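You operate a simulated robot arm through the tools that you are given. There is no shell and no other tool. Be economical: measure what you need, move in short steps, check, and stop when the job is done.

You are at the controls of a simulated robot arm. One attempt, no reset.

TASK
Tidy up at the top of the styling table. At the end: the gold watch stands on top of the teal dusting pad; the blue soap bar stands on top of the grey pad; the green foam curler from the top of the styling table is on the top of the folding table; the purple foam curler from the top of the styling table is on the top of the folding table; whatever was shut is shut again. Leave all else as you found it, and nothing knocked over.

It is judged by the outcome, as a careful person would: the job done as asked, and still so three seconds after it is handed in. It fails if anything else is knocked over, pushed out of place, dropped, spilled or broken.

THE ROBOT
A 6-joint arm with a two-finger parallel gripper, fixed in place. Base frame: the origin is at the foot of the arm, x ahead of it, y to its left, z up; the work surface is at about z = 78. Readings come in cm, degrees, newtons and seconds.
With the tool pointing down near the work surface it reaches from about 26 to 68 cm from the base axis. Its first joint turns from -66.0 to 66.0 degrees. Payload 2.9 kg.
The TCP is the grasp point between the finger pads, 3 cm short of the fingertips. In the tool frame z runs along the fingers and y along their closing line. Largest opening 11 cm; finger width 2, thickness 1; the body of the gripper, 4.8 by 11.2 cm, starts 5.5 cm behind the TCP.
Orientation is told as [roll, pitch, yaw] about the base's x, y, z axes, in that order, counted from this pose: with the fingers straight down and closing along the base's y, the tool's x points along the base's -x, its y along +y and its z along -z.

THE INTERFACE
- The arm moves only by the tool apply_moves. Its arguments are lists of equal length, an entry for each row: "xyz": the shift along the tool's x, y, z in units of 400 mm (1.0 is 400 mm), a list of three; "rotation": the turn, a rotation vector about the tool's x, y, z in units of 180 degrees (1.0 is 180 degrees), a list of three; "jaw": the finger opening in cm, from 0 to 11. In form: {"xyz": [[dx, dy, dz], ...], "rotation": [[wx, wy, wz], ...], "jaw": [jaw, ...]}. A call has 1 to 8 rows; each row is the pose to reach, as a shift and turn from the pose commanded when the call began, along the tool's axes at that moment. A call with a number of a shift or a turn outside -1 to 1 is refused whole. Rows are played at 5 a second. More than 5 cm and 8.6 degrees between two rows, or a gripper value outside its range, and nothing of the call is played. A pose out of reach is approached as far as the arm can. The call stops where the force on the tool passes 40 N (or 10 N more than at its start, if that is more) or the arm is blocked; 0.2 s more then pass. The fingers move at their own pace (about 10.8 cm/s each) and stop on an object; they squeeze with about 41 N. The grip force told is the motor's: it shows also when the fingers shut on nothing. Time passes only in rows, and 0.2 s behind the last, so rows that repeat a pose let the fingers close. It gives the time, the measured TCP pose, the force on the tool (base axes), the opening and the grip force at its end, in the units of the frame above (readings bear some noise), and new pictures: "show" is both (left out), scene, wrist or none.
- Cameras (640 x 400 px; columns grow to the right, rows downward): "scene" is fixed at [9.29, 45.98, 137.51]; the picture's right is [-0.50, -0.87, 0.00], its down [-0.57, 0.33, -0.76] and it looks along [0.66, -0.38, -0.65] (base axes); focal length 305 px, centre (320, 200). "wrist" rides on the gripper at [7.2, 1.7, -10.3] in the tool frame; the picture's right is [-0.23, 0.97, 0.00], its down [-0.76, -0.18, -0.62] and it looks along [-0.61, -0.14, 0.78] (tool axes); focal length 222 px, centre (320, 200). There is no depth. A picture from a camera that has moved, and an enlarged one, comes with that camera's place and axes in the base frame and with its lens.
- zoom(camera, box): a new picture of the part [left, top, right, bottom] of that camera's present view, enlarged. No time passes.
- sign_off(): hands the job in; it is judged then, once.

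Go step by step. Nothing tells you positions but the pictures and the camera data: compare them with the known pose of the tool, close in by small moves and look again before you grip or let go. The budget is 120 turns and 170 pictures, counting those below and the enlarged ones. Unless the task says otherwise, let go and move clear before handing in, and close with one line.

The tools are called after ">>>" as a command line: name --argument value ..., lists and objects as JSON in quotes. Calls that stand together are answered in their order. apply_moves: Moves the arm, as the interface text tells. Its arguments: {"type":"object","properties":{"xyz":{"type":"array"},"rotation":{"type":"array"},"jaw":{"type":"array"},"show":{"type":"string","enum":["both","scene","wrist","none"]}},"required":["xyz","rotation","jaw"]} The other tools are called the same way: zoom (camera, box) takes an enlarged picture of a part of a camera's view; sign_off () hands the job in.

At the start:

```text
time_s: 0.0
eef_pos: [41.73, 7.19, 111.43]
orientation: [0.0, -0.1, 0.0]
ft_force: [0.7, -0.1, -0.8]
gripper_width: 10.99
finger_force: 0.1
```

scene: 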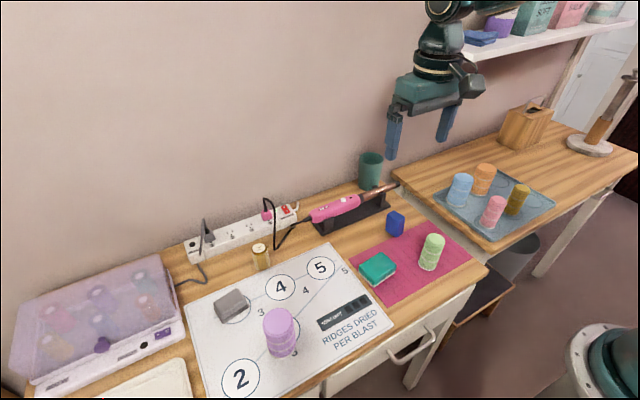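
wrist: 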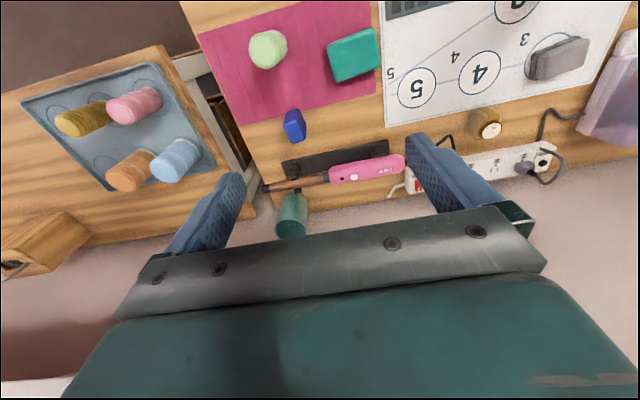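

I see the styling table with both curlers, the teal and grey pads, the soap and the watch. The folding table with the tray is to the right. I'll enlarge the views to place things better.

>>> zoom --camera "scene" --box '[180, 200, 340, 300]'

>>> zoom --camera "scene" --box '[340, 190, 500, 290]'

>>> zoom --camera "scene" --box '[384, 80, 640, 240]'

>>> zoom --camera "wrist" --box '[0, 0, 320, 200]'

>>> zoom --camera "wrist" --box '[380, 0, 640, 162]'

```text
4.00 times, centred on (260, 250) of scene
camera zoom: at [9.29, 45.98, 137.51], right [-0.5, -0.87, 0.0], down [-0.57, 0.33, -0.76], along [0.66, -0.38, -0.65], focal length 1219 px, centre (560, 0)
```

zoom: 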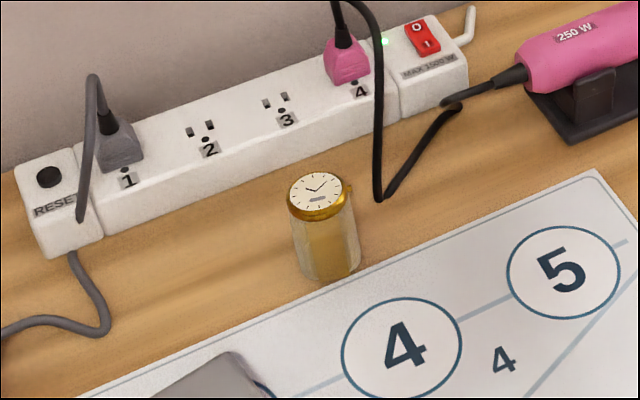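

```text
4.00 times, centred on (420, 240) of scene
camera zoom: at [9.29, 45.98, 137.51], right [-0.5, -0.87, 0.0], down [-0.57, 0.33, -0.76], along [0.66, -0.38, -0.65], focal length 1219 px, centre (-80, 40)
```

zoom: 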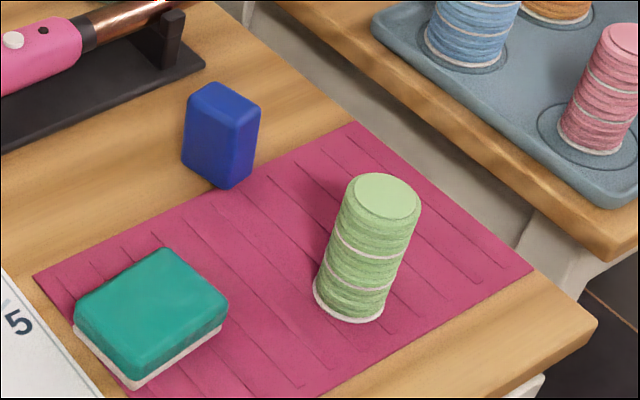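

```text
2.50 times, centred on (512, 160) of scene
camera zoom: at [9.29, 45.98, 137.51], right [-0.5, -0.87, 0.0], down [-0.57, 0.33, -0.76], along [0.66, -0.38, -0.65], focal length 762 px, centre (-160, 300)
```

zoom: 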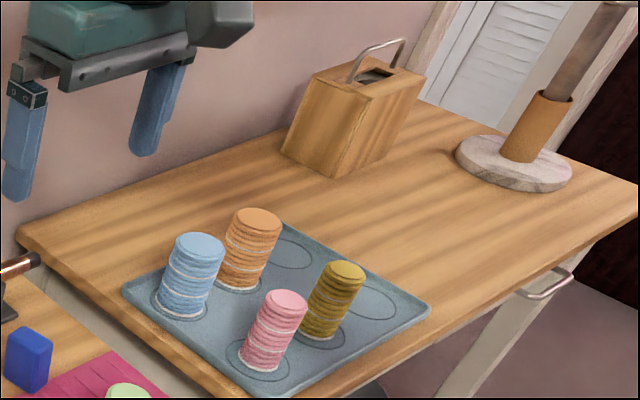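

```text
2.00 times, centred on (160, 100) of wrist
camera zoom: at [34.42, 8.96, 121.7], right [0.23, 0.97, 0.0], down [0.76, -0.18, 0.62], along [0.61, -0.14, -0.78], focal length 444 px, centre (640, 400)
```

zoom: 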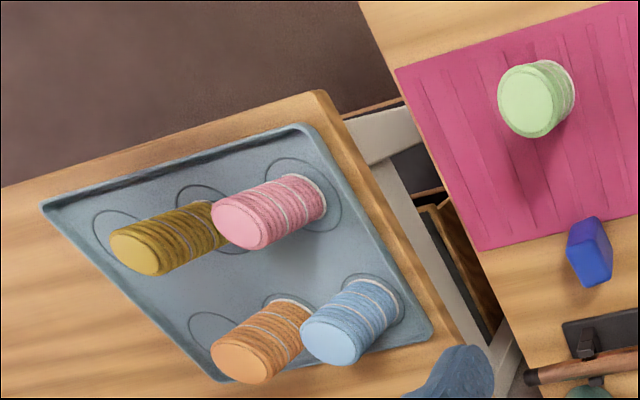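

```text
2.46 times, centred on (510, 81) of wrist
camera zoom: at [34.42, 8.96, 121.7], right [0.23, 0.97, 0.0], down [0.76, -0.18, 0.62], along [0.61, -0.14, -0.78], focal length 547 px, centre (-148, 493)
```

zoom: 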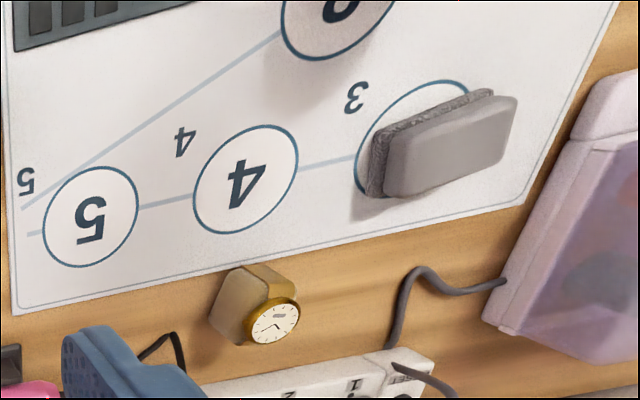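

The green curler is at about (35.7, 1.2) with its top near z = 88. The folding table top is near z = 74. I'll check the shelf and the rest of the scene before planning the place points.

>>> zoom --camera "scene" --box '[400, 0, 640, 150]'

>>> zoom --camera "scene" --box '[200, 270, 360, 370]'

```text
2.67 times, centred on (520, 75) of scene
camera zoom: at [9.29, 45.98, 137.51], right [-0.5, -0.87, 0.0], down [-0.57, 0.33, -0.76], along [0.66, -0.38, -0.65], focal length 813 px, centre (-213, 533)
```

zoom: 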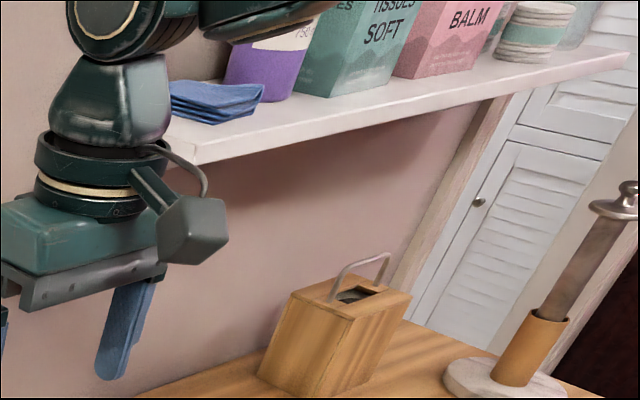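

```text
4.00 times, centred on (280, 320) of scene
camera zoom: at [9.29, 45.98, 137.51], right [-0.5, -0.87, 0.0], down [-0.57, 0.33, -0.76], along [0.66, -0.38, -0.65], focal length 1219 px, centre (480, -280)
```

zoom: 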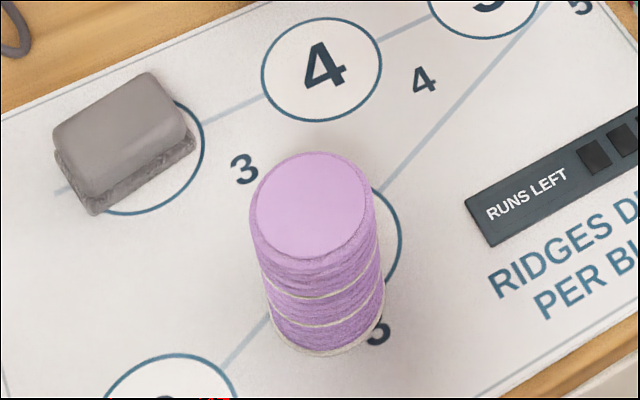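

The shelf sits well back and should be clear of where I'll work. I'm moving above the green curler to check its position.

>>> apply_moves --xyz '[[0.05, -0.05, 0.095], [0.1, -0.1, 0.19], [0.151, -0.15, 0.285]]' --rotation '[[0, 0, 0], [0, 0, 0], [0, 0, 0]]' --jaw '[11, 11, 11]'

```text
time_s: 0.8
eef_pos: [35.6, 1.11, 100.0]
orientation: [0.0, 0.0, -0.1]
ft_force: [-0.5, -0.3, 0.0]
gripper_width: 11.03
finger_force: 0.0
camera wrist: at [28.26, 2.91, 110.16], right [0.23, 0.97, 0.0], down [0.76, -0.18, 0.62], along [0.61, -0.14, -0.78], focal length 222 px, centre (320, 200)
```

scene: 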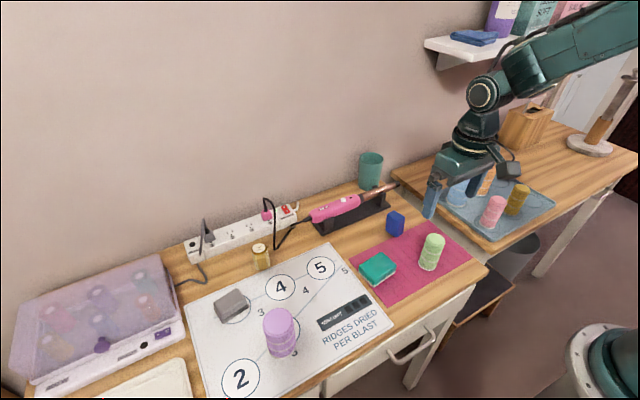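
wrist: 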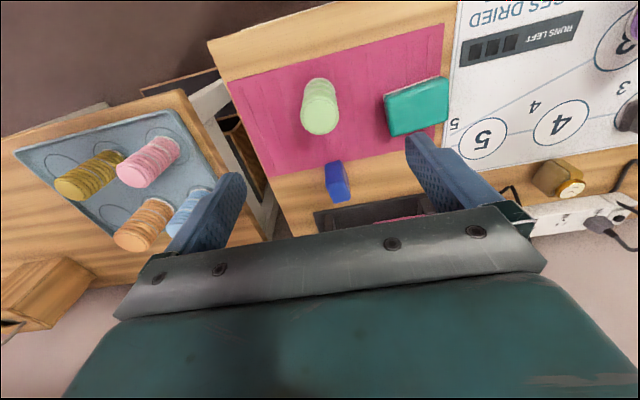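

The curler is directly below the tool, since the projected and seen positions match. I'm going down to grip it.

>>> apply_moves --xyz '[[0, 0, 0.1], [0, 0, 0.2], [0, 0, 0.3], [0, 0, 0.4], [0, 0, 0.4], [0, 0, 0.4], [0, 0, 0.4], [0, 0, 0.4]]' --rotation '[[0, 0, 0], [0, 0, 0], [0, 0, 0], [0, 0, 0], [0, 0, 0], [0, 0, 0], [0, 0, 0], [0, 0, 0]]' --jaw '[11, 11, 11, 11, 3, 3, 3, 3]'

```text
time_s: 2.6
eef_pos: [35.39, 1.09, 84.03]
orientation: [0.0, -0.1, 0.1]
ft_force: [0.5, 0.0, 0.8]
gripper_width: 3.85
finger_force: 41.2
camera wrist: at [28.19, 2.93, 94.31], right [0.23, 0.97, 0.0], down [0.76, -0.18, 0.62], along [0.61, -0.14, -0.78], focal length 222 px, centre (320, 200)
```

scene: 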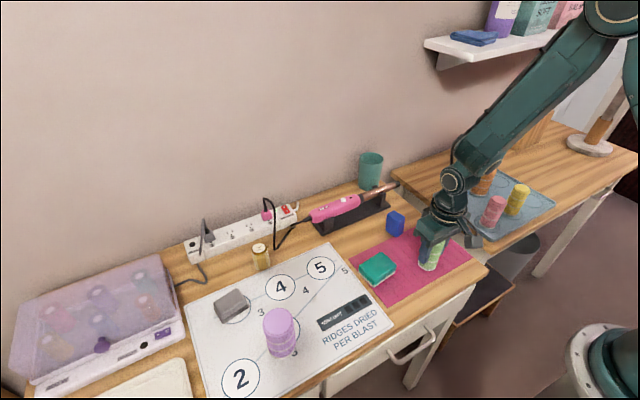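
wrist: 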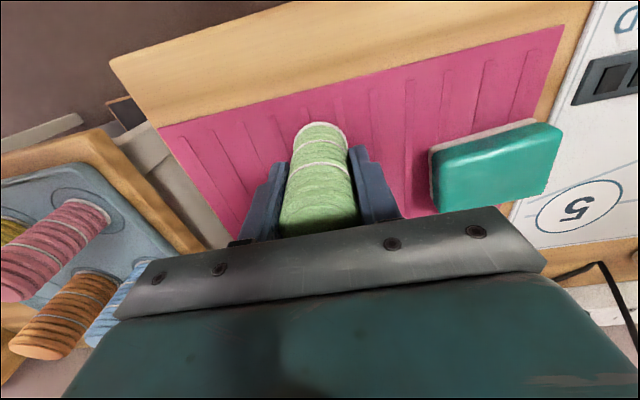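

The green curler is held. I'll lift it and carry it toward the back-left corner of the folding table.

>>> apply_moves --xyz '[[0, 0, -0.11], [0, 0, -0.225], [-0.0725, -0.085, -0.225], [-0.145, -0.17, -0.225], [-0.2175, -0.255, -0.225], [-0.29, -0.34, -0.225], [-0.3625, -0.425, -0.225]]' --rotation '[[0, 0, 0], [0, 0, 0], [0, 0, 0], [0, 0, 0], [0, 0, 0], [0, 0, 0], [0, 0, 0]]' --jaw '[3, 3, 3, 3, 3, 3, 3]'

```text
time_s: 4.2
eef_pos: [49.99, -15.65, 93.09]
orientation: [0.0, 0.1, 0.1]
ft_force: [0.4, -0.3, -1.0]
gripper_width: 3.87
finger_force: 40.8
camera wrist: at [42.71, -13.88, 103.23], right [0.23, 0.97, 0.0], down [0.76, -0.18, 0.62], along [0.61, -0.14, -0.78], focal length 222 px, centre (320, 200)
```

scene: 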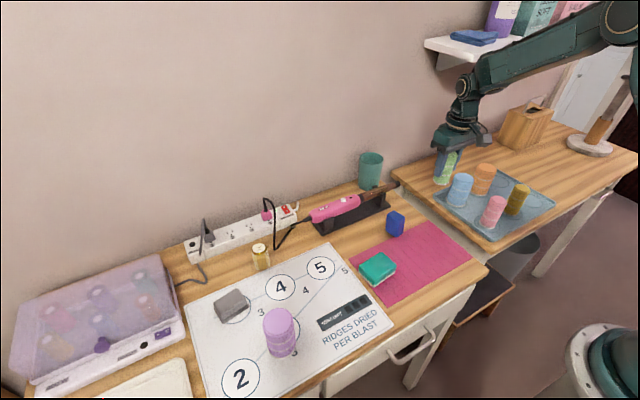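
wrist: 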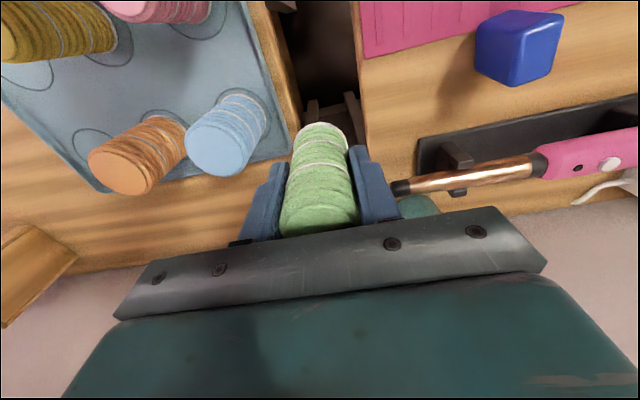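

The iron tip, tray edge and table edge are now placed, and the folding table top looks nearer z = 77. I'll move over the free wood behind the tray, at about (58.5, -27.5).

>>> apply_moves --xyz '[[-0.106, -0.054, 0], [-0.2125, -0.109, 0], [-0.2125, -0.2, 0.03], [-0.2125, -0.296, 0.06]]' --rotation '[[0, 0, 0], [0, 0, 0], [0, 0, 0], [0, 0, 0]]' --jaw '[3, 3, 3, 3]'

```text
time_s: 5.2
eef_pos: [59.39, -23.0, 91.86]
orientation: [-0.5, -0.5, 3.6]
ft_force: [0.0, 0.2, -1.1]
gripper_width: 3.86
finger_force: 41.4
camera wrist: at [51.84, -21.58, 101.96], right [0.17, 0.99, -0.01], down [0.77, -0.12, 0.63], along [0.62, -0.11, -0.78], focal length 222 px, centre (320, 200)
```

scene: 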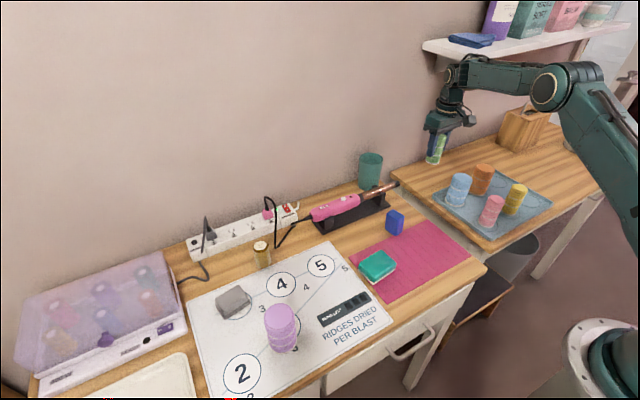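
wrist: 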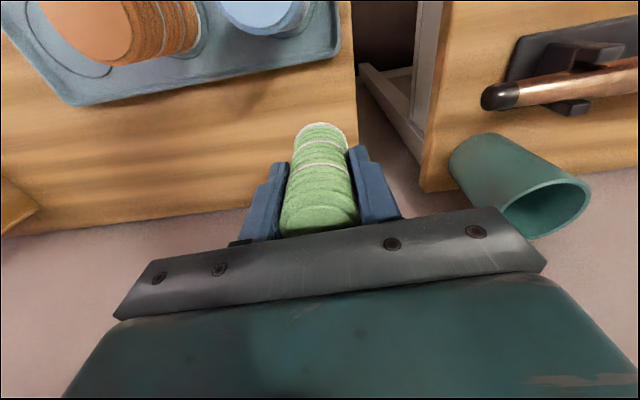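

The tool fell short of the commanded y with a slight yaw, so something limited it. I'll look at the wrist near the shelf before moving on.

>>> zoom --camera "scene" --box '[400, 20, 560, 120]'

>>> zoom --camera "scene" --box '[0, 200, 320, 400]'

```text
4.00 times, centred on (480, 70) of scene
camera zoom: at [7.96, 46.89, 137.27], right [-0.5, -0.87, 0.0], down [-0.56, 0.32, -0.77], along [0.66, -0.38, -0.64], focal length 1219 px, centre (-320, 720)
```

zoom: 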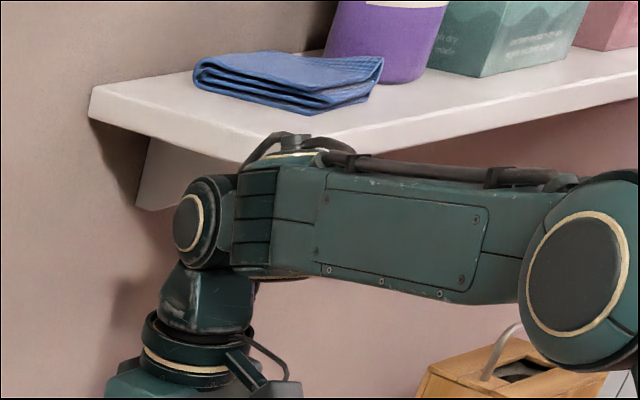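

```text
2.00 times, centred on (160, 300) of scene
camera zoom: at [7.96, 46.89, 137.27], right [-0.5, -0.87, 0.0], down [-0.56, 0.32, -0.77], along [0.66, -0.38, -0.64], focal length 610 px, centre (640, 0)
```

zoom: 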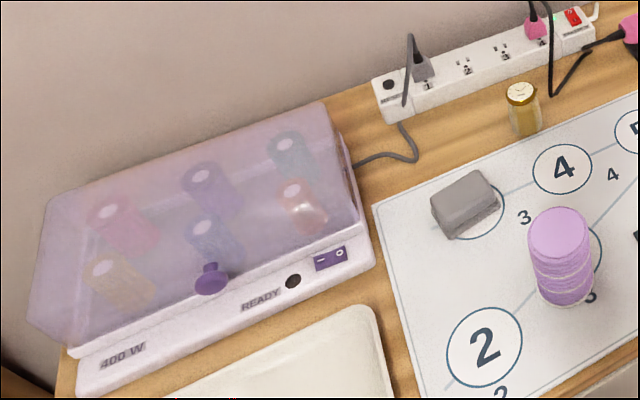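

The scene camera's reported pose has shifted, so I'll use the new one. The forearm has come up against the shelf corner, so I'll back off in +y, lower the tool, and then pass under the shelf.

>>> apply_moves --xyz '[[0.02, 0.1, 0], [0.025, 0.175, 0.0], [0.025, 0.175, 0.06], [0.02, 0.175, 0.12], [0.02, 0.175, 0.12]]' --rotation '[[0, 0, 0], [0, 0, 0], [0, 0, 0], [0, 0, 0], [0, 0, 0]]' --jaw '[3, 3, 3, 3, 3]'

```text
time_s: 6.4
eef_pos: [57.88, -20.67, 85.87]
orientation: [0.0, 0.0, 0.0]
ft_force: [-0.3, -0.2, -0.3]
gripper_width: 3.86
finger_force: 41.2
camera wrist: at [50.54, -18.92, 95.98], right [0.23, 0.97, 0.0], down [0.76, -0.18, 0.62], along [0.61, -0.14, -0.78], focal length 222 px, centre (320, 200)
```

scene: 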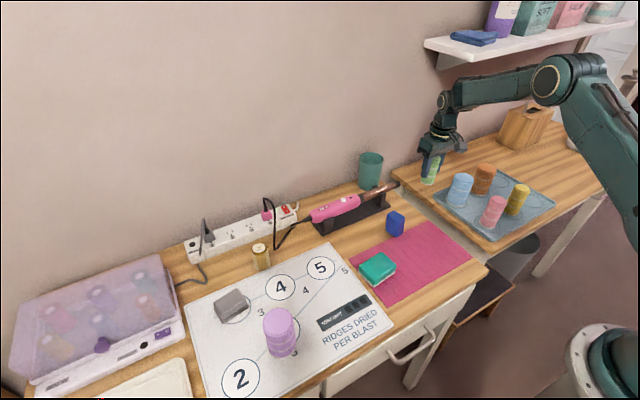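
wrist: 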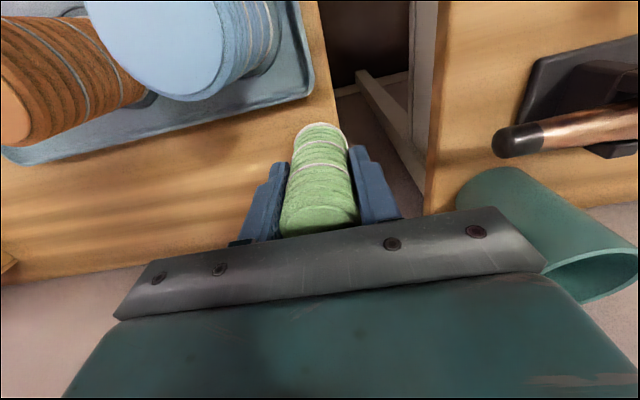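

Everything is clear at this height, and the scene camera reads its original pose again. I'll slide to y = -30 in two steps.

>>> apply_moves --xyz '[[0, -0.06, 0], [0, -0.12, 0], [-0.01, -0.18, 0.0], [-0.01, -0.235, 0.0], [-0.01, -0.235, 0.0]]' --rotation '[[0, 0, 0], [0, 0, 0], [0, 0, 0], [0, 0, 0], [0, 0, 0]]' --jaw '[3, 3, 3, 3, 3]'

```text
time_s: 7.6
eef_pos: [58.35, -30.16, 85.92]
orientation: [0.0, 0.0, 0.0]
ft_force: [0.2, -0.3, -0.3]
gripper_width: 3.89
finger_force: 41.3
camera wrist: at [51.02, -28.35, 96.12], right [0.23, 0.97, 0.0], down [0.76, -0.18, 0.62], along [0.61, -0.14, -0.78], focal length 222 px, centre (320, 200)
```

scene: 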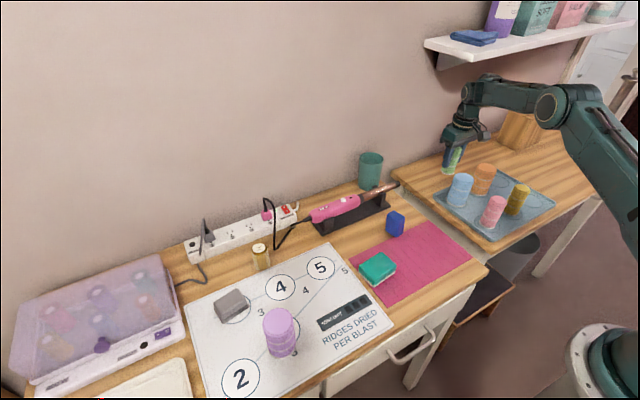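
wrist: 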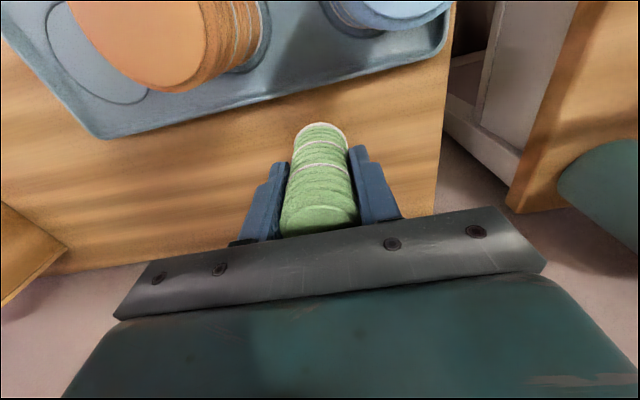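

It's over free wood. I'm lowering in fine steps to feel for the table.

>>> apply_moves --xyz '[[0, 0, 0.01], [0, 0, 0.02], [0, 0, 0.03], [0, 0, 0.04]]' --rotation '[[0, 0, 0], [0, 0, 0], [0, 0, 0], [0, 0, 0]]' --jaw '[3, 3, 3, 3]' --show "none"

>>> zoom --camera "scene" --box '[400, 120, 520, 195]'

```text
time_s: 8.6
eef_pos: [58.21, -30.02, 84.32]
orientation: [0.0, 0.0, 0.0]
ft_force: [-0.1, -0.1, -1.4]
gripper_width: 3.85
finger_force: 41.4
```

```text
5.33 times, centred on (460, 158) of scene
camera zoom: at [9.29, 45.98, 137.51], right [-0.5, -0.87, 0.0], down [-0.57, 0.33, -0.76], along [0.66, -0.38, -0.65], focal length 1626 px, centre (-427, 427)
```

zoom: 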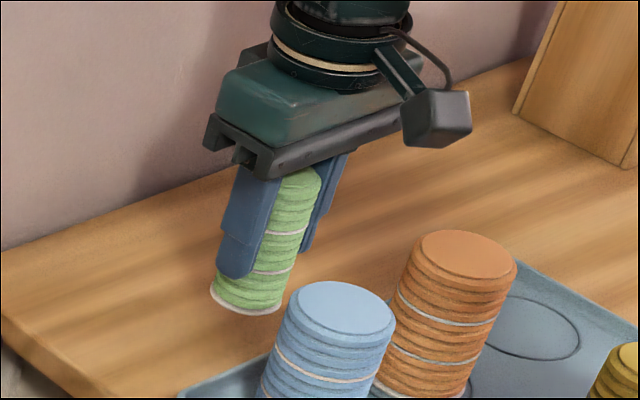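

No contact yet, so I'll keep lowering.

>>> apply_moves --xyz '[[0, 0, 0.008], [0, 0, 0.016], [0, 0, 0.024], [0, 0, 0.032]]' --rotation '[[0, 0, 0], [0, 0, 0], [0, 0, 0], [0, 0, 0]]' --jaw '[3, 3, 3, 3]' --show "none"

>>> zoom --camera "scene" --box '[400, 120, 520, 195]'

```text
time_s: 9.6
eef_pos: [58.39, -30.13, 83.02]
orientation: [0.1, 0.1, 0.0]
ft_force: [0.5, -0.4, -0.8]
gripper_width: 3.86
finger_force: 41.1
```

```text
5.33 times, centred on (460, 158) of scene
camera zoom: at [9.29, 45.98, 137.51], right [-0.5, -0.87, 0.0], down [-0.57, 0.33, -0.76], along [0.66, -0.38, -0.65], focal length 1626 px, centre (-427, 427)
```

zoom: 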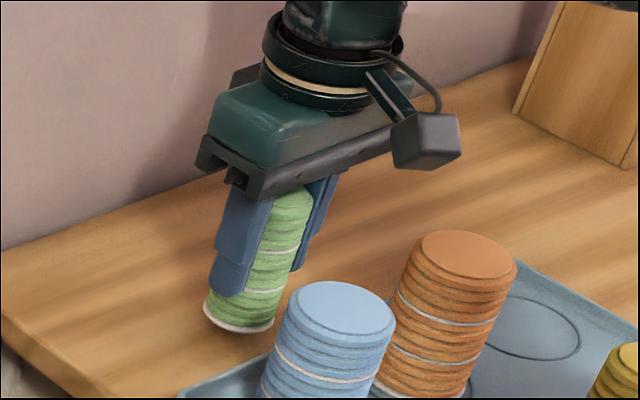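

Still above the table. I'm continuing in fine steps.

>>> apply_moves --xyz '[[0, 0, 0.006], [0, 0, 0.012], [0, 0, 0.018], [0, 0, 0.024], [0, 0, 0.03]]' --rotation '[[0, 0, 0], [0, 0, 0], [0, 0, 0], [0, 0, 0], [0, 0, 0]]' --jaw '[3, 3, 3, 3, 3]' --show "none"

>>> zoom --camera "scene" --box '[400, 120, 520, 195]'

```text
time_s: 10.8
eef_pos: [58.45, -30.08, 81.82]
orientation: [0.0, 0.0, -0.1]
ft_force: [0.0, 0.1, -0.3]
gripper_width: 3.87
finger_force: 40.7
```

```text
5.33 times, centred on (460, 158) of scene
camera zoom: at [9.29, 45.98, 137.51], right [-0.5, -0.87, 0.0], down [-0.57, 0.33, -0.76], along [0.66, -0.38, -0.65], focal length 1626 px, centre (-427, 427)
```

zoom: 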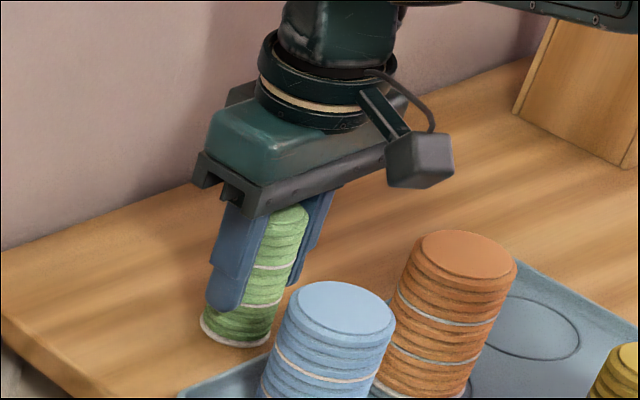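

A shadow is appearing under the curler, so it's close. I'll use finer steps now.

>>> apply_moves --xyz '[[0, 0, 0.005], [0, 0, 0.01], [0, 0, 0.015], [0, 0, 0.02], [0, 0, 0.025], [0, 0, 0.03]]' --rotation '[[0, 0, 0], [0, 0, 0], [0, 0, 0], [0, 0, 0], [0, 0, 0], [0, 0, 0]]' --jaw '[3, 3, 3, 3, 3, 3]' --show "none"

>>> zoom --camera "scene" --box '[400, 120, 520, 195]'

```text
time_s: 11.7
eef_pos: [58.37, -30.18, 81.65]
orientation: [-0.2, -0.3, 0.1]
ft_force: [-3.2, 2.2, 5.5]
gripper_width: 3.86
finger_force: 41.0
stopped in row 4: the force on the tool passed its limit (the readings are from after the stop); the commanded pose is now the measured one
```

```text
5.33 times, centred on (460, 158) of scene
camera zoom: at [9.27, 45.98, 137.51], right [-0.5, -0.87, 0.0], down [-0.57, 0.33, -0.76], along [0.66, -0.38, -0.65], focal length 1626 px, centre (-427, 427)
```

zoom: 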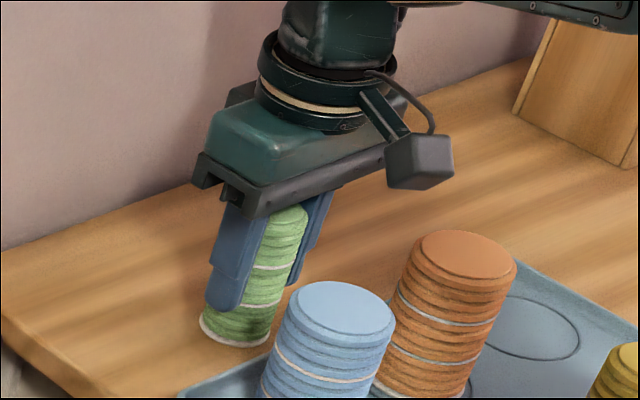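

Contact: the curler stands on the wood, with the top near z = 75.6. I'll open the fingers, back out toward -x so the arm stays clear of the shelf, then rise.

>>> apply_moves --xyz '[[0, 0, 0], [0, 0, 0], [0, 0, 0], [0.04, 0, 0], [0.08, 0, 0], [0.12, 0, 0]]' --rotation '[[0, 0, 0], [0, 0, 0], [0, 0, 0], [0, 0, 0], [0, 0, 0], [0, 0, 0]]' --jaw '[6.2, 6.2, 6.2, 6.2, 6.2, 6.2]'

```text
time_s: 13.1
eef_pos: [53.64, -30.14, 81.75]
orientation: [-0.1, -0.4, 0.1]
ft_force: [-0.2, -0.6, -0.3]
gripper_width: 6.2
finger_force: 0.1
camera wrist: at [46.29, -28.39, 91.94], right [0.23, 0.97, 0.0], down [0.76, -0.18, 0.63], along [0.61, -0.14, -0.78], focal length 222 px, centre (320, 200)
```

scene: 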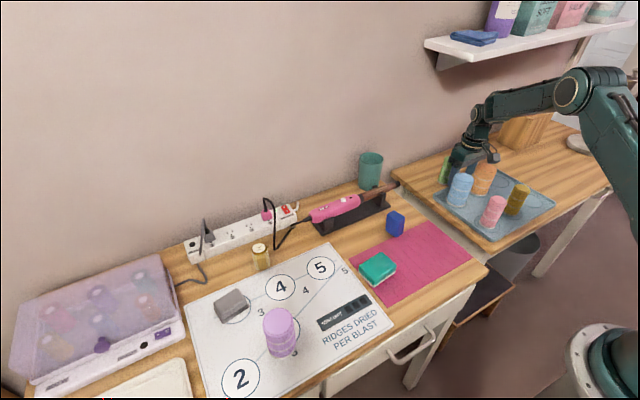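
wrist: 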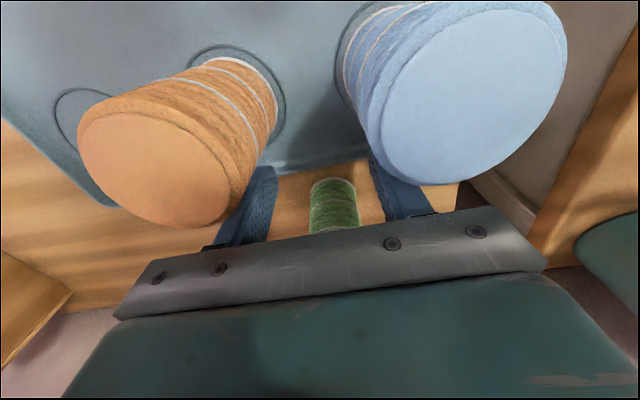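

The green curler stands on its own and the fingers are clear. I'm rising and heading for the purple curler.

>>> apply_moves --xyz '[[0, 0, -0.11], [0, 0, -0.22], [0, 0, -0.33], [0, 0.03, -0.44], [0.03, 0.145, -0.46], [0.06, 0.26, -0.46], [0.09, 0.375, -0.46], [0.12, 0.49, -0.46]]' --rotation '[[0, 0, 0], [0, 0, 0], [0, 0, 0], [0, 0, 0], [0, 0, 0], [0, 0, 0], [0, 0, 0], [0, 0, 0]]' --jaw '[6.2, 6.2, 6.2, 6.2, 11, 11, 11, 11]' --show "none"

>>> zoom --camera "scene" --box '[400, 100, 560, 200]'

```text
time_s: 14.9
eef_pos: [48.65, -10.52, 100.19]
orientation: [-0.1, -0.3, 0.0]
ft_force: [0.5, -0.3, -0.2]
gripper_width: 11.03
finger_force: 0.0
```

```text
4.00 times, centred on (480, 150) of scene
camera zoom: at [9.29, 45.97, 137.51], right [-0.5, -0.87, 0.0], down [-0.57, 0.33, -0.76], along [0.66, -0.38, -0.65], focal length 1219 px, centre (-320, 400)
```

zoom: 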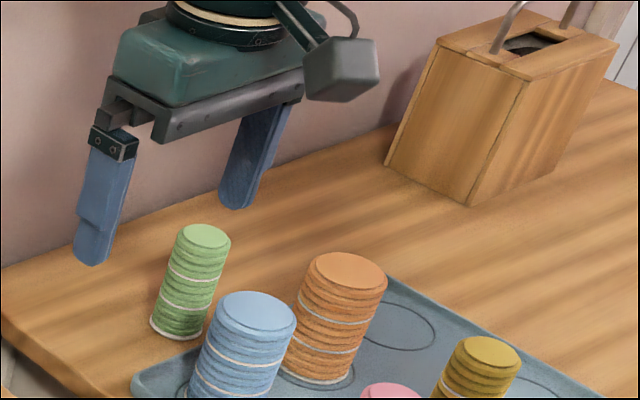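

The green curler stands well, with nothing else disturbed. I'm carrying on to the purple curler.

>>> apply_moves --xyz '[[0.035, 0.115, 0], [0.07, 0.23, 0], [0.105, 0.345, 0], [0.14, 0.46, 0], [0.175, 0.575, 0], [0.21, 0.69, 0], [0.245, 0.805, 0], [0.28, 0.92, 0]]' --rotation '[[0, 0, 0], [0, 0, 0], [0, 0, 0], [0, 0, 0], [0, 0, 0], [0, 0, 0], [0, 0, 0], [0, 0, 0]]' --jaw '[11, 11, 11, 11, 11, 11, 11, 11]' --show "wrist"

```text
time_s: 16.7
eef_pos: [37.47, 26.3, 99.91]
orientation: [-0.1, -0.4, 0.0]
ft_force: [-0.6, -0.4, 0.2]
gripper_width: 10.99
finger_force: 0.1
camera wrist: at [30.09, 28.13, 110.09], right [0.23, 0.97, 0.0], down [0.76, -0.18, 0.63], along [0.61, -0.14, -0.78], focal length 222 px, centre (320, 200)
```

wrist: 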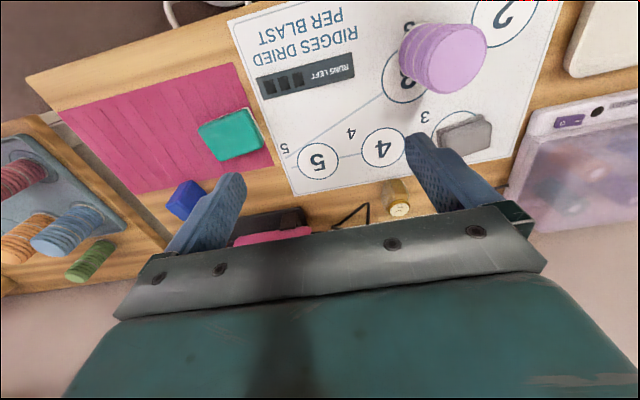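

The purple curler is at about (35.2, 39.2) with its top near z = 89. I'm moving above it.

>>> apply_moves --xyz '[[0.018, 0.11, 0], [0.036, 0.22, 0], [0.055, 0.322, 0], [0.055, 0.322, 0]]' --rotation '[[0, 0, 0], [0, 0, 0], [0, 0, 0], [0, 0, 0]]' --jaw '[11, 11, 11, 11]' --show "wrist"

```text
time_s: 17.7
eef_pos: [35.35, 39.32, 100.11]
orientation: [-0.1, -0.2, 0.1]
ft_force: [-1.0, -0.2, 0.3]
gripper_width: 10.99
finger_force: 0.1
camera wrist: at [27.95, 41.11, 110.24], right [0.23, 0.97, 0.0], down [0.76, -0.18, 0.63], along [0.61, -0.14, -0.78], focal length 222 px, centre (320, 200)
```

wrist: 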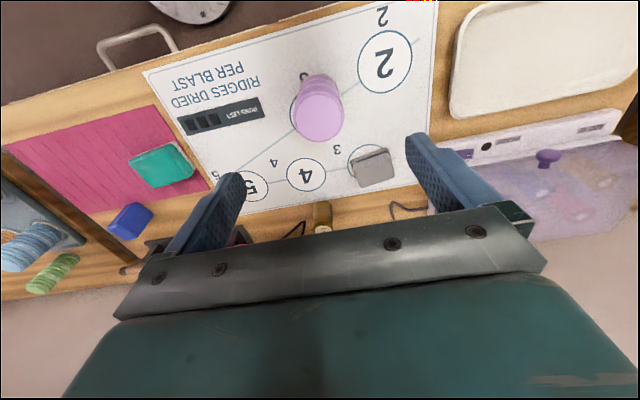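

The lateral alignment is good, with x about 0.6 cm closer to the base. I'm descending and gripping.

>>> apply_moves --xyz '[[0.015, 0, 0.1], [0.015, 0, 0.2], [0.015, 0, 0.3], [0.015, 0, 0.39], [0.015, 0, 0.39], [0.015, 0, 0.39], [0.015, 0, 0.39], [0.015, 0, 0.39]]' --rotation '[[0, 0, 0], [0, 0, 0], [0, 0, 0], [0, 0, 0], [0, 0, 0], [0, 0, 0], [0, 0, 0], [0, 0, 0]]' --jaw '[11, 11, 11, 11, 3, 3, 3, 3]'

```text
time_s: 19.5
eef_pos: [34.25, 39.19, 84.24]
orientation: [-0.2, -0.3, 0.1]
ft_force: [0.5, 0.6, 0.0]
gripper_width: 5.17
finger_force: 41.0
camera wrist: at [26.97, 41.02, 94.47], right [0.23, 0.97, 0.0], down [0.76, -0.18, 0.63], along [0.61, -0.14, -0.78], focal length 222 px, centre (320, 200)
```

scene: 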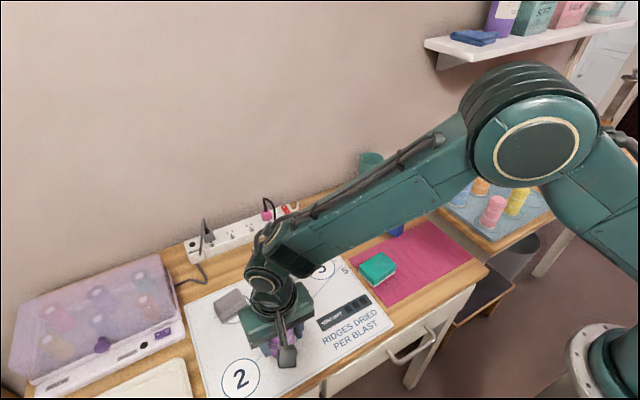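
wrist: 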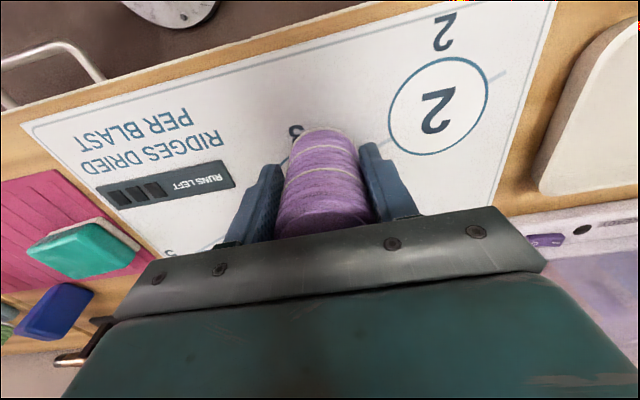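

The purple curler is held. I'm lifting it and carrying it toward the folding table.

>>> apply_moves --xyz '[[0, 0, -0.1], [0, 0, -0.2], [0, 0, -0.28], [-0.035, -0.118, -0.28], [-0.07, -0.236, -0.28], [-0.105, -0.354, -0.28], [-0.14, -0.472, -0.28], [-0.175, -0.59, -0.28]]' --rotation '[[0, 0, 0], [0, 0, 0], [0, 0, 0], [0, 0, 0], [0, 0, 0], [0, 0, 0], [0, 0, 0], [0, 0, 0]]' --jaw '[3, 3, 3, 3, 3, 3, 3, 3]' --show "none"

>>> apply_moves --xyz '[[-0.035, -0.118, 0], [-0.07, -0.236, 0], [-0.105, -0.354, 0], [-0.14, -0.472, 0], [-0.175, -0.59, 0], [-0.21, -0.7, 0], [-0.21, -0.7, 0]]' --rotation '[[0, 0, 0], [0, 0, 0], [0, 0, 0], [0, 0, 0], [0, 0, 0], [0, 0, 0], [0, 0, 0]]' --jaw '[3, 3, 3, 3, 3, 3, 3]'

```text
time_s: 21.3
eef_pos: [41.76, 15.73, 95.09]
orientation: [-0.1, -0.3, 0.1]
ft_force: [0.4, -0.4, -0.7]
gripper_width: 5.18
finger_force: 40.9
```

```text
time_s: 22.9
eef_pos: [50.21, -12.82, 95.86]
orientation: [-0.1, -0.4, 0.1]
ft_force: [0.1, 1.4, -1.0]
gripper_width: 5.19
finger_force: 40.8
camera wrist: at [42.81, -11.0, 105.94], right [0.23, 0.97, 0.0], down [0.76, -0.18, 0.63], along [0.61, -0.14, -0.78], focal length 222 px, centre (320, 200)
```

scene: 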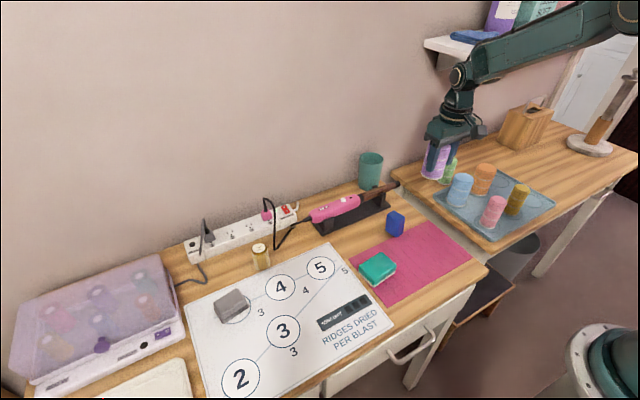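
wrist: 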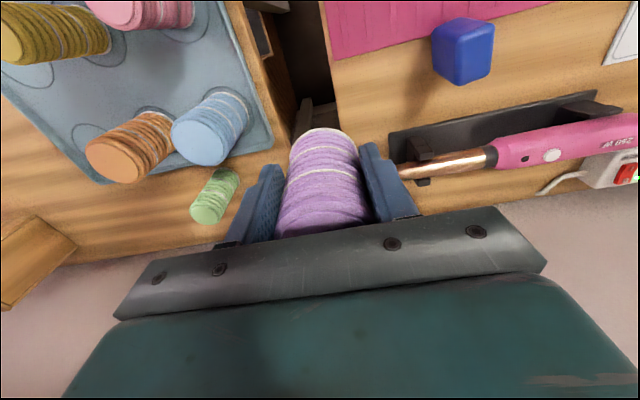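

The path to the free strip at about (58.3, -23) looks clear. I'm going down in stages, keeping low under the shelf.

>>> apply_moves --xyz '[[-0.1, -0.055, 0.07], [-0.2025, -0.118, 0.145], [-0.2025, -0.155, 0.22], [-0.2025, -0.21, 0.26], [-0.2025, -0.253, 0.275], [-0.2025, -0.253, 0.275]]' --rotation '[[0, 0, 0], [0, 0, 0], [0, 0, 0], [0, 0, 0], [0, 0, 0], [0, 0, 0]]' --jaw '[3, 3, 3, 3, 3, 3]'

>>> zoom --camera "scene" --box '[390, 120, 510, 195]'

```text
refused: row 1 steps farther than a row can; nothing moved
```

```text
5.33 times, centred on (450, 158) of scene
camera zoom: at [9.29, 45.97, 137.51], right [-0.5, -0.87, 0.0], down [-0.57, 0.33, -0.76], along [0.66, -0.38, -0.65], focal length 1626 px, centre (-373, 427)
```

zoom: 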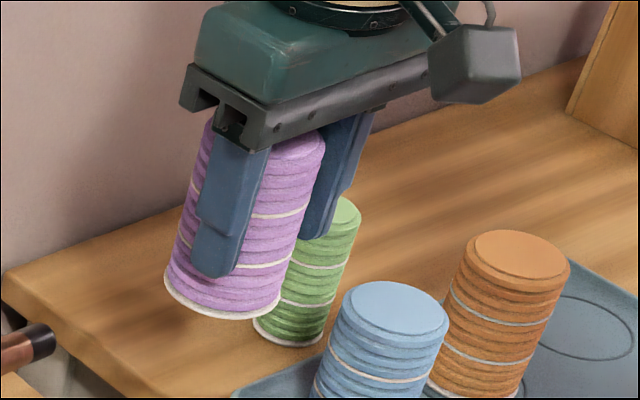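

The step was too long and was refused, so I'm splitting it into smaller ones.

>>> apply_moves --xyz '[[-0.07, -0.037, 0.05], [-0.135, -0.08, 0.1], [-0.2025, -0.118, 0.145], [-0.2025, -0.155, 0.22], [-0.2025, -0.21, 0.26], [-0.2025, -0.253, 0.275], [-0.2025, -0.253, 0.275]]' --rotation '[[0, 0, 0], [0, 0, 0], [0, 0, 0], [0, 0, 0], [0, 0, 0], [0, 0, 0], [0, 0, 0]]' --jaw '[3, 3, 3, 3, 3, 3, 3]'

>>> zoom --camera "scene" --box '[390, 120, 510, 195]'

```text
time_s: 24.5
eef_pos: [58.3, -22.42, 84.54]
orientation: [-0.1, -0.3, 0.1]
ft_force: [-0.1, -0.2, -0.9]
gripper_width: 5.18
finger_force: 40.9
camera wrist: at [50.98, -20.58, 94.69], right [0.23, 0.97, 0.0], down [0.76, -0.18, 0.63], along [0.61, -0.14, -0.78], focal length 222 px, centre (320, 200)
```

scene: 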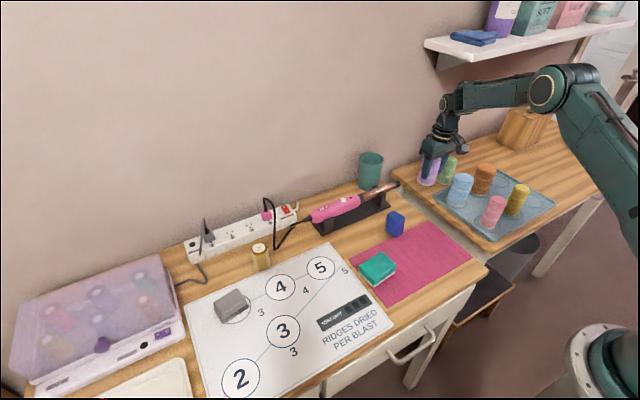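
wrist: 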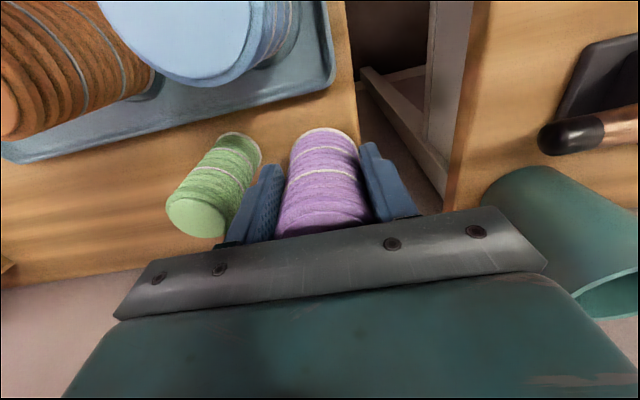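

```text
5.33 times, centred on (450, 158) of scene
camera zoom: at [9.29, 45.97, 137.51], right [-0.5, -0.87, 0.0], down [-0.57, 0.33, -0.76], along [0.66, -0.38, -0.65], focal length 1626 px, centre (-373, 427)
```

zoom: 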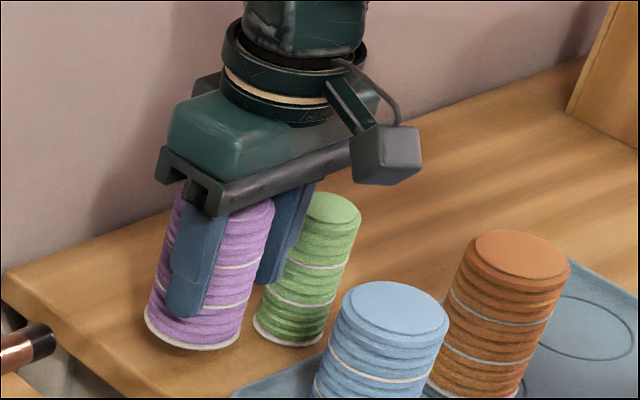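

The table edge is at y ≈ -19, so I'll shift to y = -23.2 for margin, then lower to contact.

>>> apply_moves --xyz '[[0, -0.02, 0.01], [0, -0.02, 0.03], [0, -0.02, 0.045], [0, -0.02, 0.05], [0, -0.02, 0.055], [0, -0.02, 0.06], [0, -0.02, 0.065], [0, -0.02, 0.07]]' --rotation '[[0, 0, 0], [0, 0, 0], [0, 0, 0], [0, 0, 0], [0, 0, 0], [0, 0, 0], [0, 0, 0], [0, 0, 0]]' --jaw '[3, 3, 3, 3, 3, 3, 3, 3]'

```text
time_s: 26.3
eef_pos: [58.45, -23.4, 81.92]
orientation: [-0.1, -0.3, 0.1]
ft_force: [-4.2, 2.6, 9.5]
gripper_width: 5.15
finger_force: 40.8
camera wrist: at [50.95, -21.59, 92.13], right [0.23, 0.97, 0.0], down [0.76, -0.17, 0.63], along [0.61, -0.14, -0.78], focal length 222 px, centre (320, 200)
```

scene: 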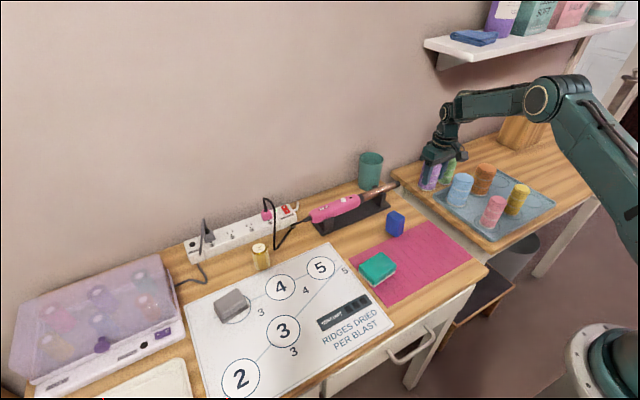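
wrist: 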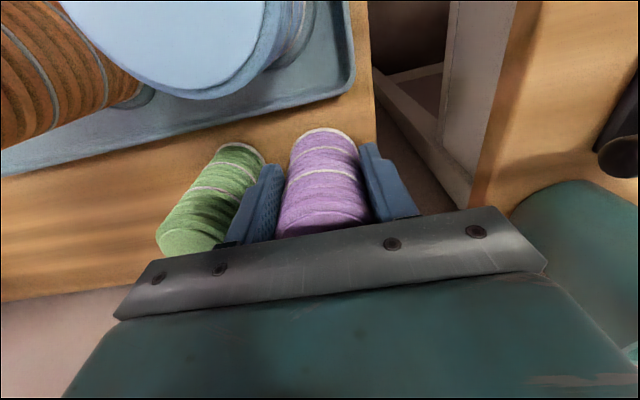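

It's in contact with the table. I'll open slightly, to 6 cm, so the finger stays off the green curler, then back out along -x and rise.

>>> apply_moves --xyz '[[0, 0, 0], [0, 0, 0], [0, 0, 0], [0.04, 0, 0], [0.08, 0, 0], [0.112, 0, 0], [0.112, 0, 0]]' --rotation '[[0, 0, 0], [0, 0, 0], [0, 0, 0], [0, 0, 0], [0, 0, 0], [0, 0, 0], [0, 0, 0]]' --jaw '[6, 6, 6, 6, 6, 6, 6]'

>>> zoom --camera "scene" --box '[390, 120, 510, 195]'

```text
time_s: 27.9
eef_pos: [53.9, -23.44, 81.85]
orientation: [-0.1, -0.3, 0.2]
ft_force: [-0.3, -0.1, 0.3]
gripper_width: 5.98
finger_force: 0.0
camera wrist: at [46.52, -21.62, 92.01], right [0.23, 0.97, 0.0], down [0.76, -0.18, 0.63], along [0.61, -0.14, -0.78], focal length 222 px, centre (320, 200)
```

scene: 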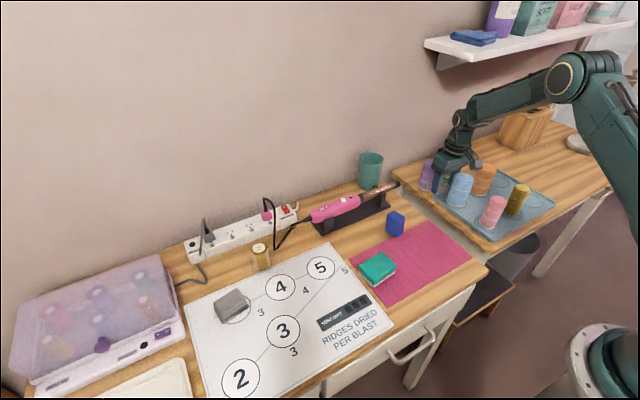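
wrist: 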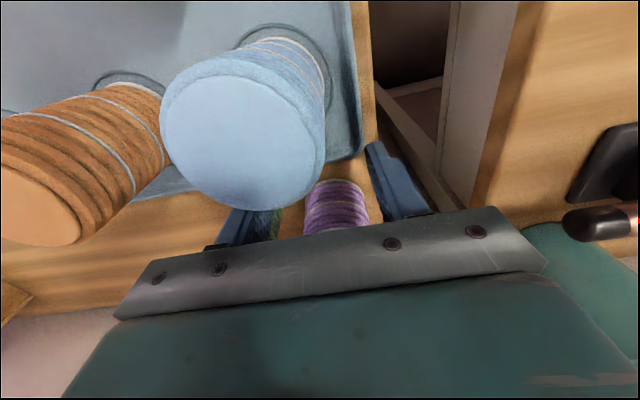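

```text
5.33 times, centred on (450, 158) of scene
camera zoom: at [9.29, 45.98, 137.51], right [-0.5, -0.87, 0.0], down [-0.57, 0.33, -0.76], along [0.66, -0.38, -0.65], focal length 1626 px, centre (-373, 427)
```

zoom: 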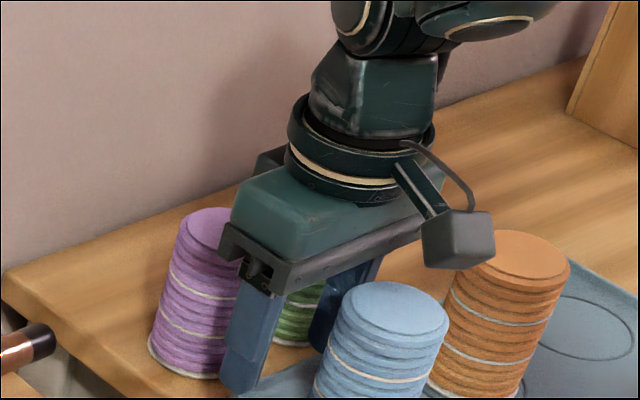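

Both curlers stand on the folding table. I'm rising and moving above the soap bar.

>>> apply_moves --xyz '[[0, 0, -0.11], [0, 0, -0.22], [0, 0, -0.33], [0.0, 0.04, -0.44], [0.04, 0.16, -0.45], [0.08, 0.28, -0.45], [0.12, 0.4, -0.45], [0.16, 0.52, -0.45]]' --rotation '[[0, 0, 0], [0, 0, 0], [0, 0, 0], [0, 0, 0], [0, 0, 0], [0, 0, 0], [0, 0, 0], [0, 0, 0]]' --jaw '[6, 6, 6, 6, 8, 8, 8, 8]' --show "none"

>>> apply_moves --xyz '[[0.03, 0.08, 0], [0.03, 0.08, 0]]' --rotation '[[0, 0, 0], [0, 0, 0]]' --jaw '[8, 8]' --show "both"

>>> zoom --camera "wrist" --box '[220, 90, 420, 215]'

```text
refused: row 5 steps farther than a row can; nothing moved
```

```text
time_s: 28.5
eef_pos: [52.83, -20.36, 81.83]
orientation: [-0.1, -0.2, 0.1]
ft_force: [1.6, 0.5, 0.4]
gripper_width: 7.98
finger_force: 0.7
camera wrist: at [45.42, -18.45, 92.07], right [0.23, 0.97, 0.0], down [0.76, -0.18, 0.63], along [0.61, -0.14, -0.78], focal length 222 px, centre (320, 200)
```

scene: 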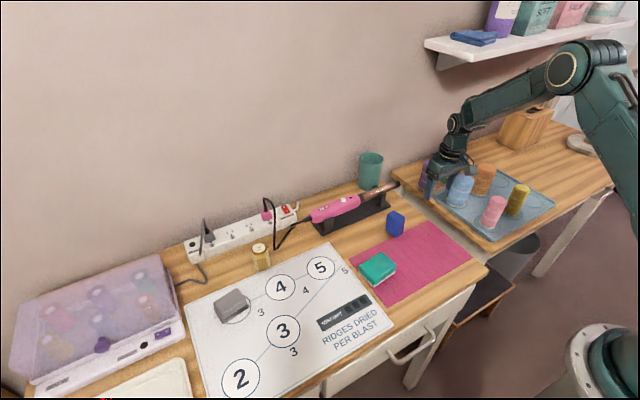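
wrist: 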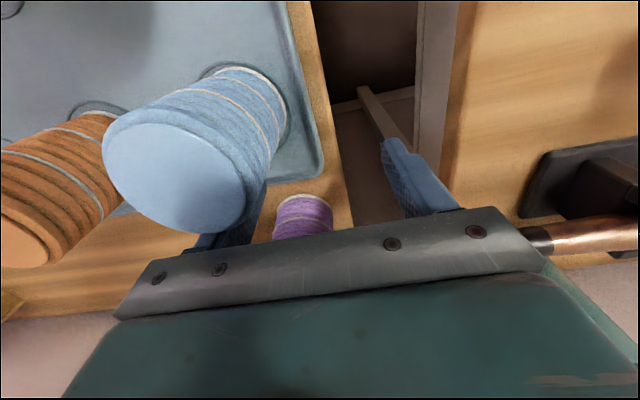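

```text
3.20 times, centred on (320, 152) of wrist
camera zoom: at [45.42, -18.45, 92.07], right [0.23, 0.97, 0.0], down [0.76, -0.18, 0.63], along [0.61, -0.14, -0.78], focal length 711 px, centre (320, 352)
```

zoom: 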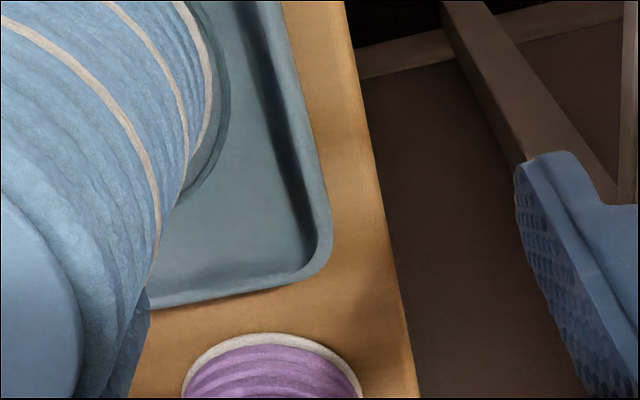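

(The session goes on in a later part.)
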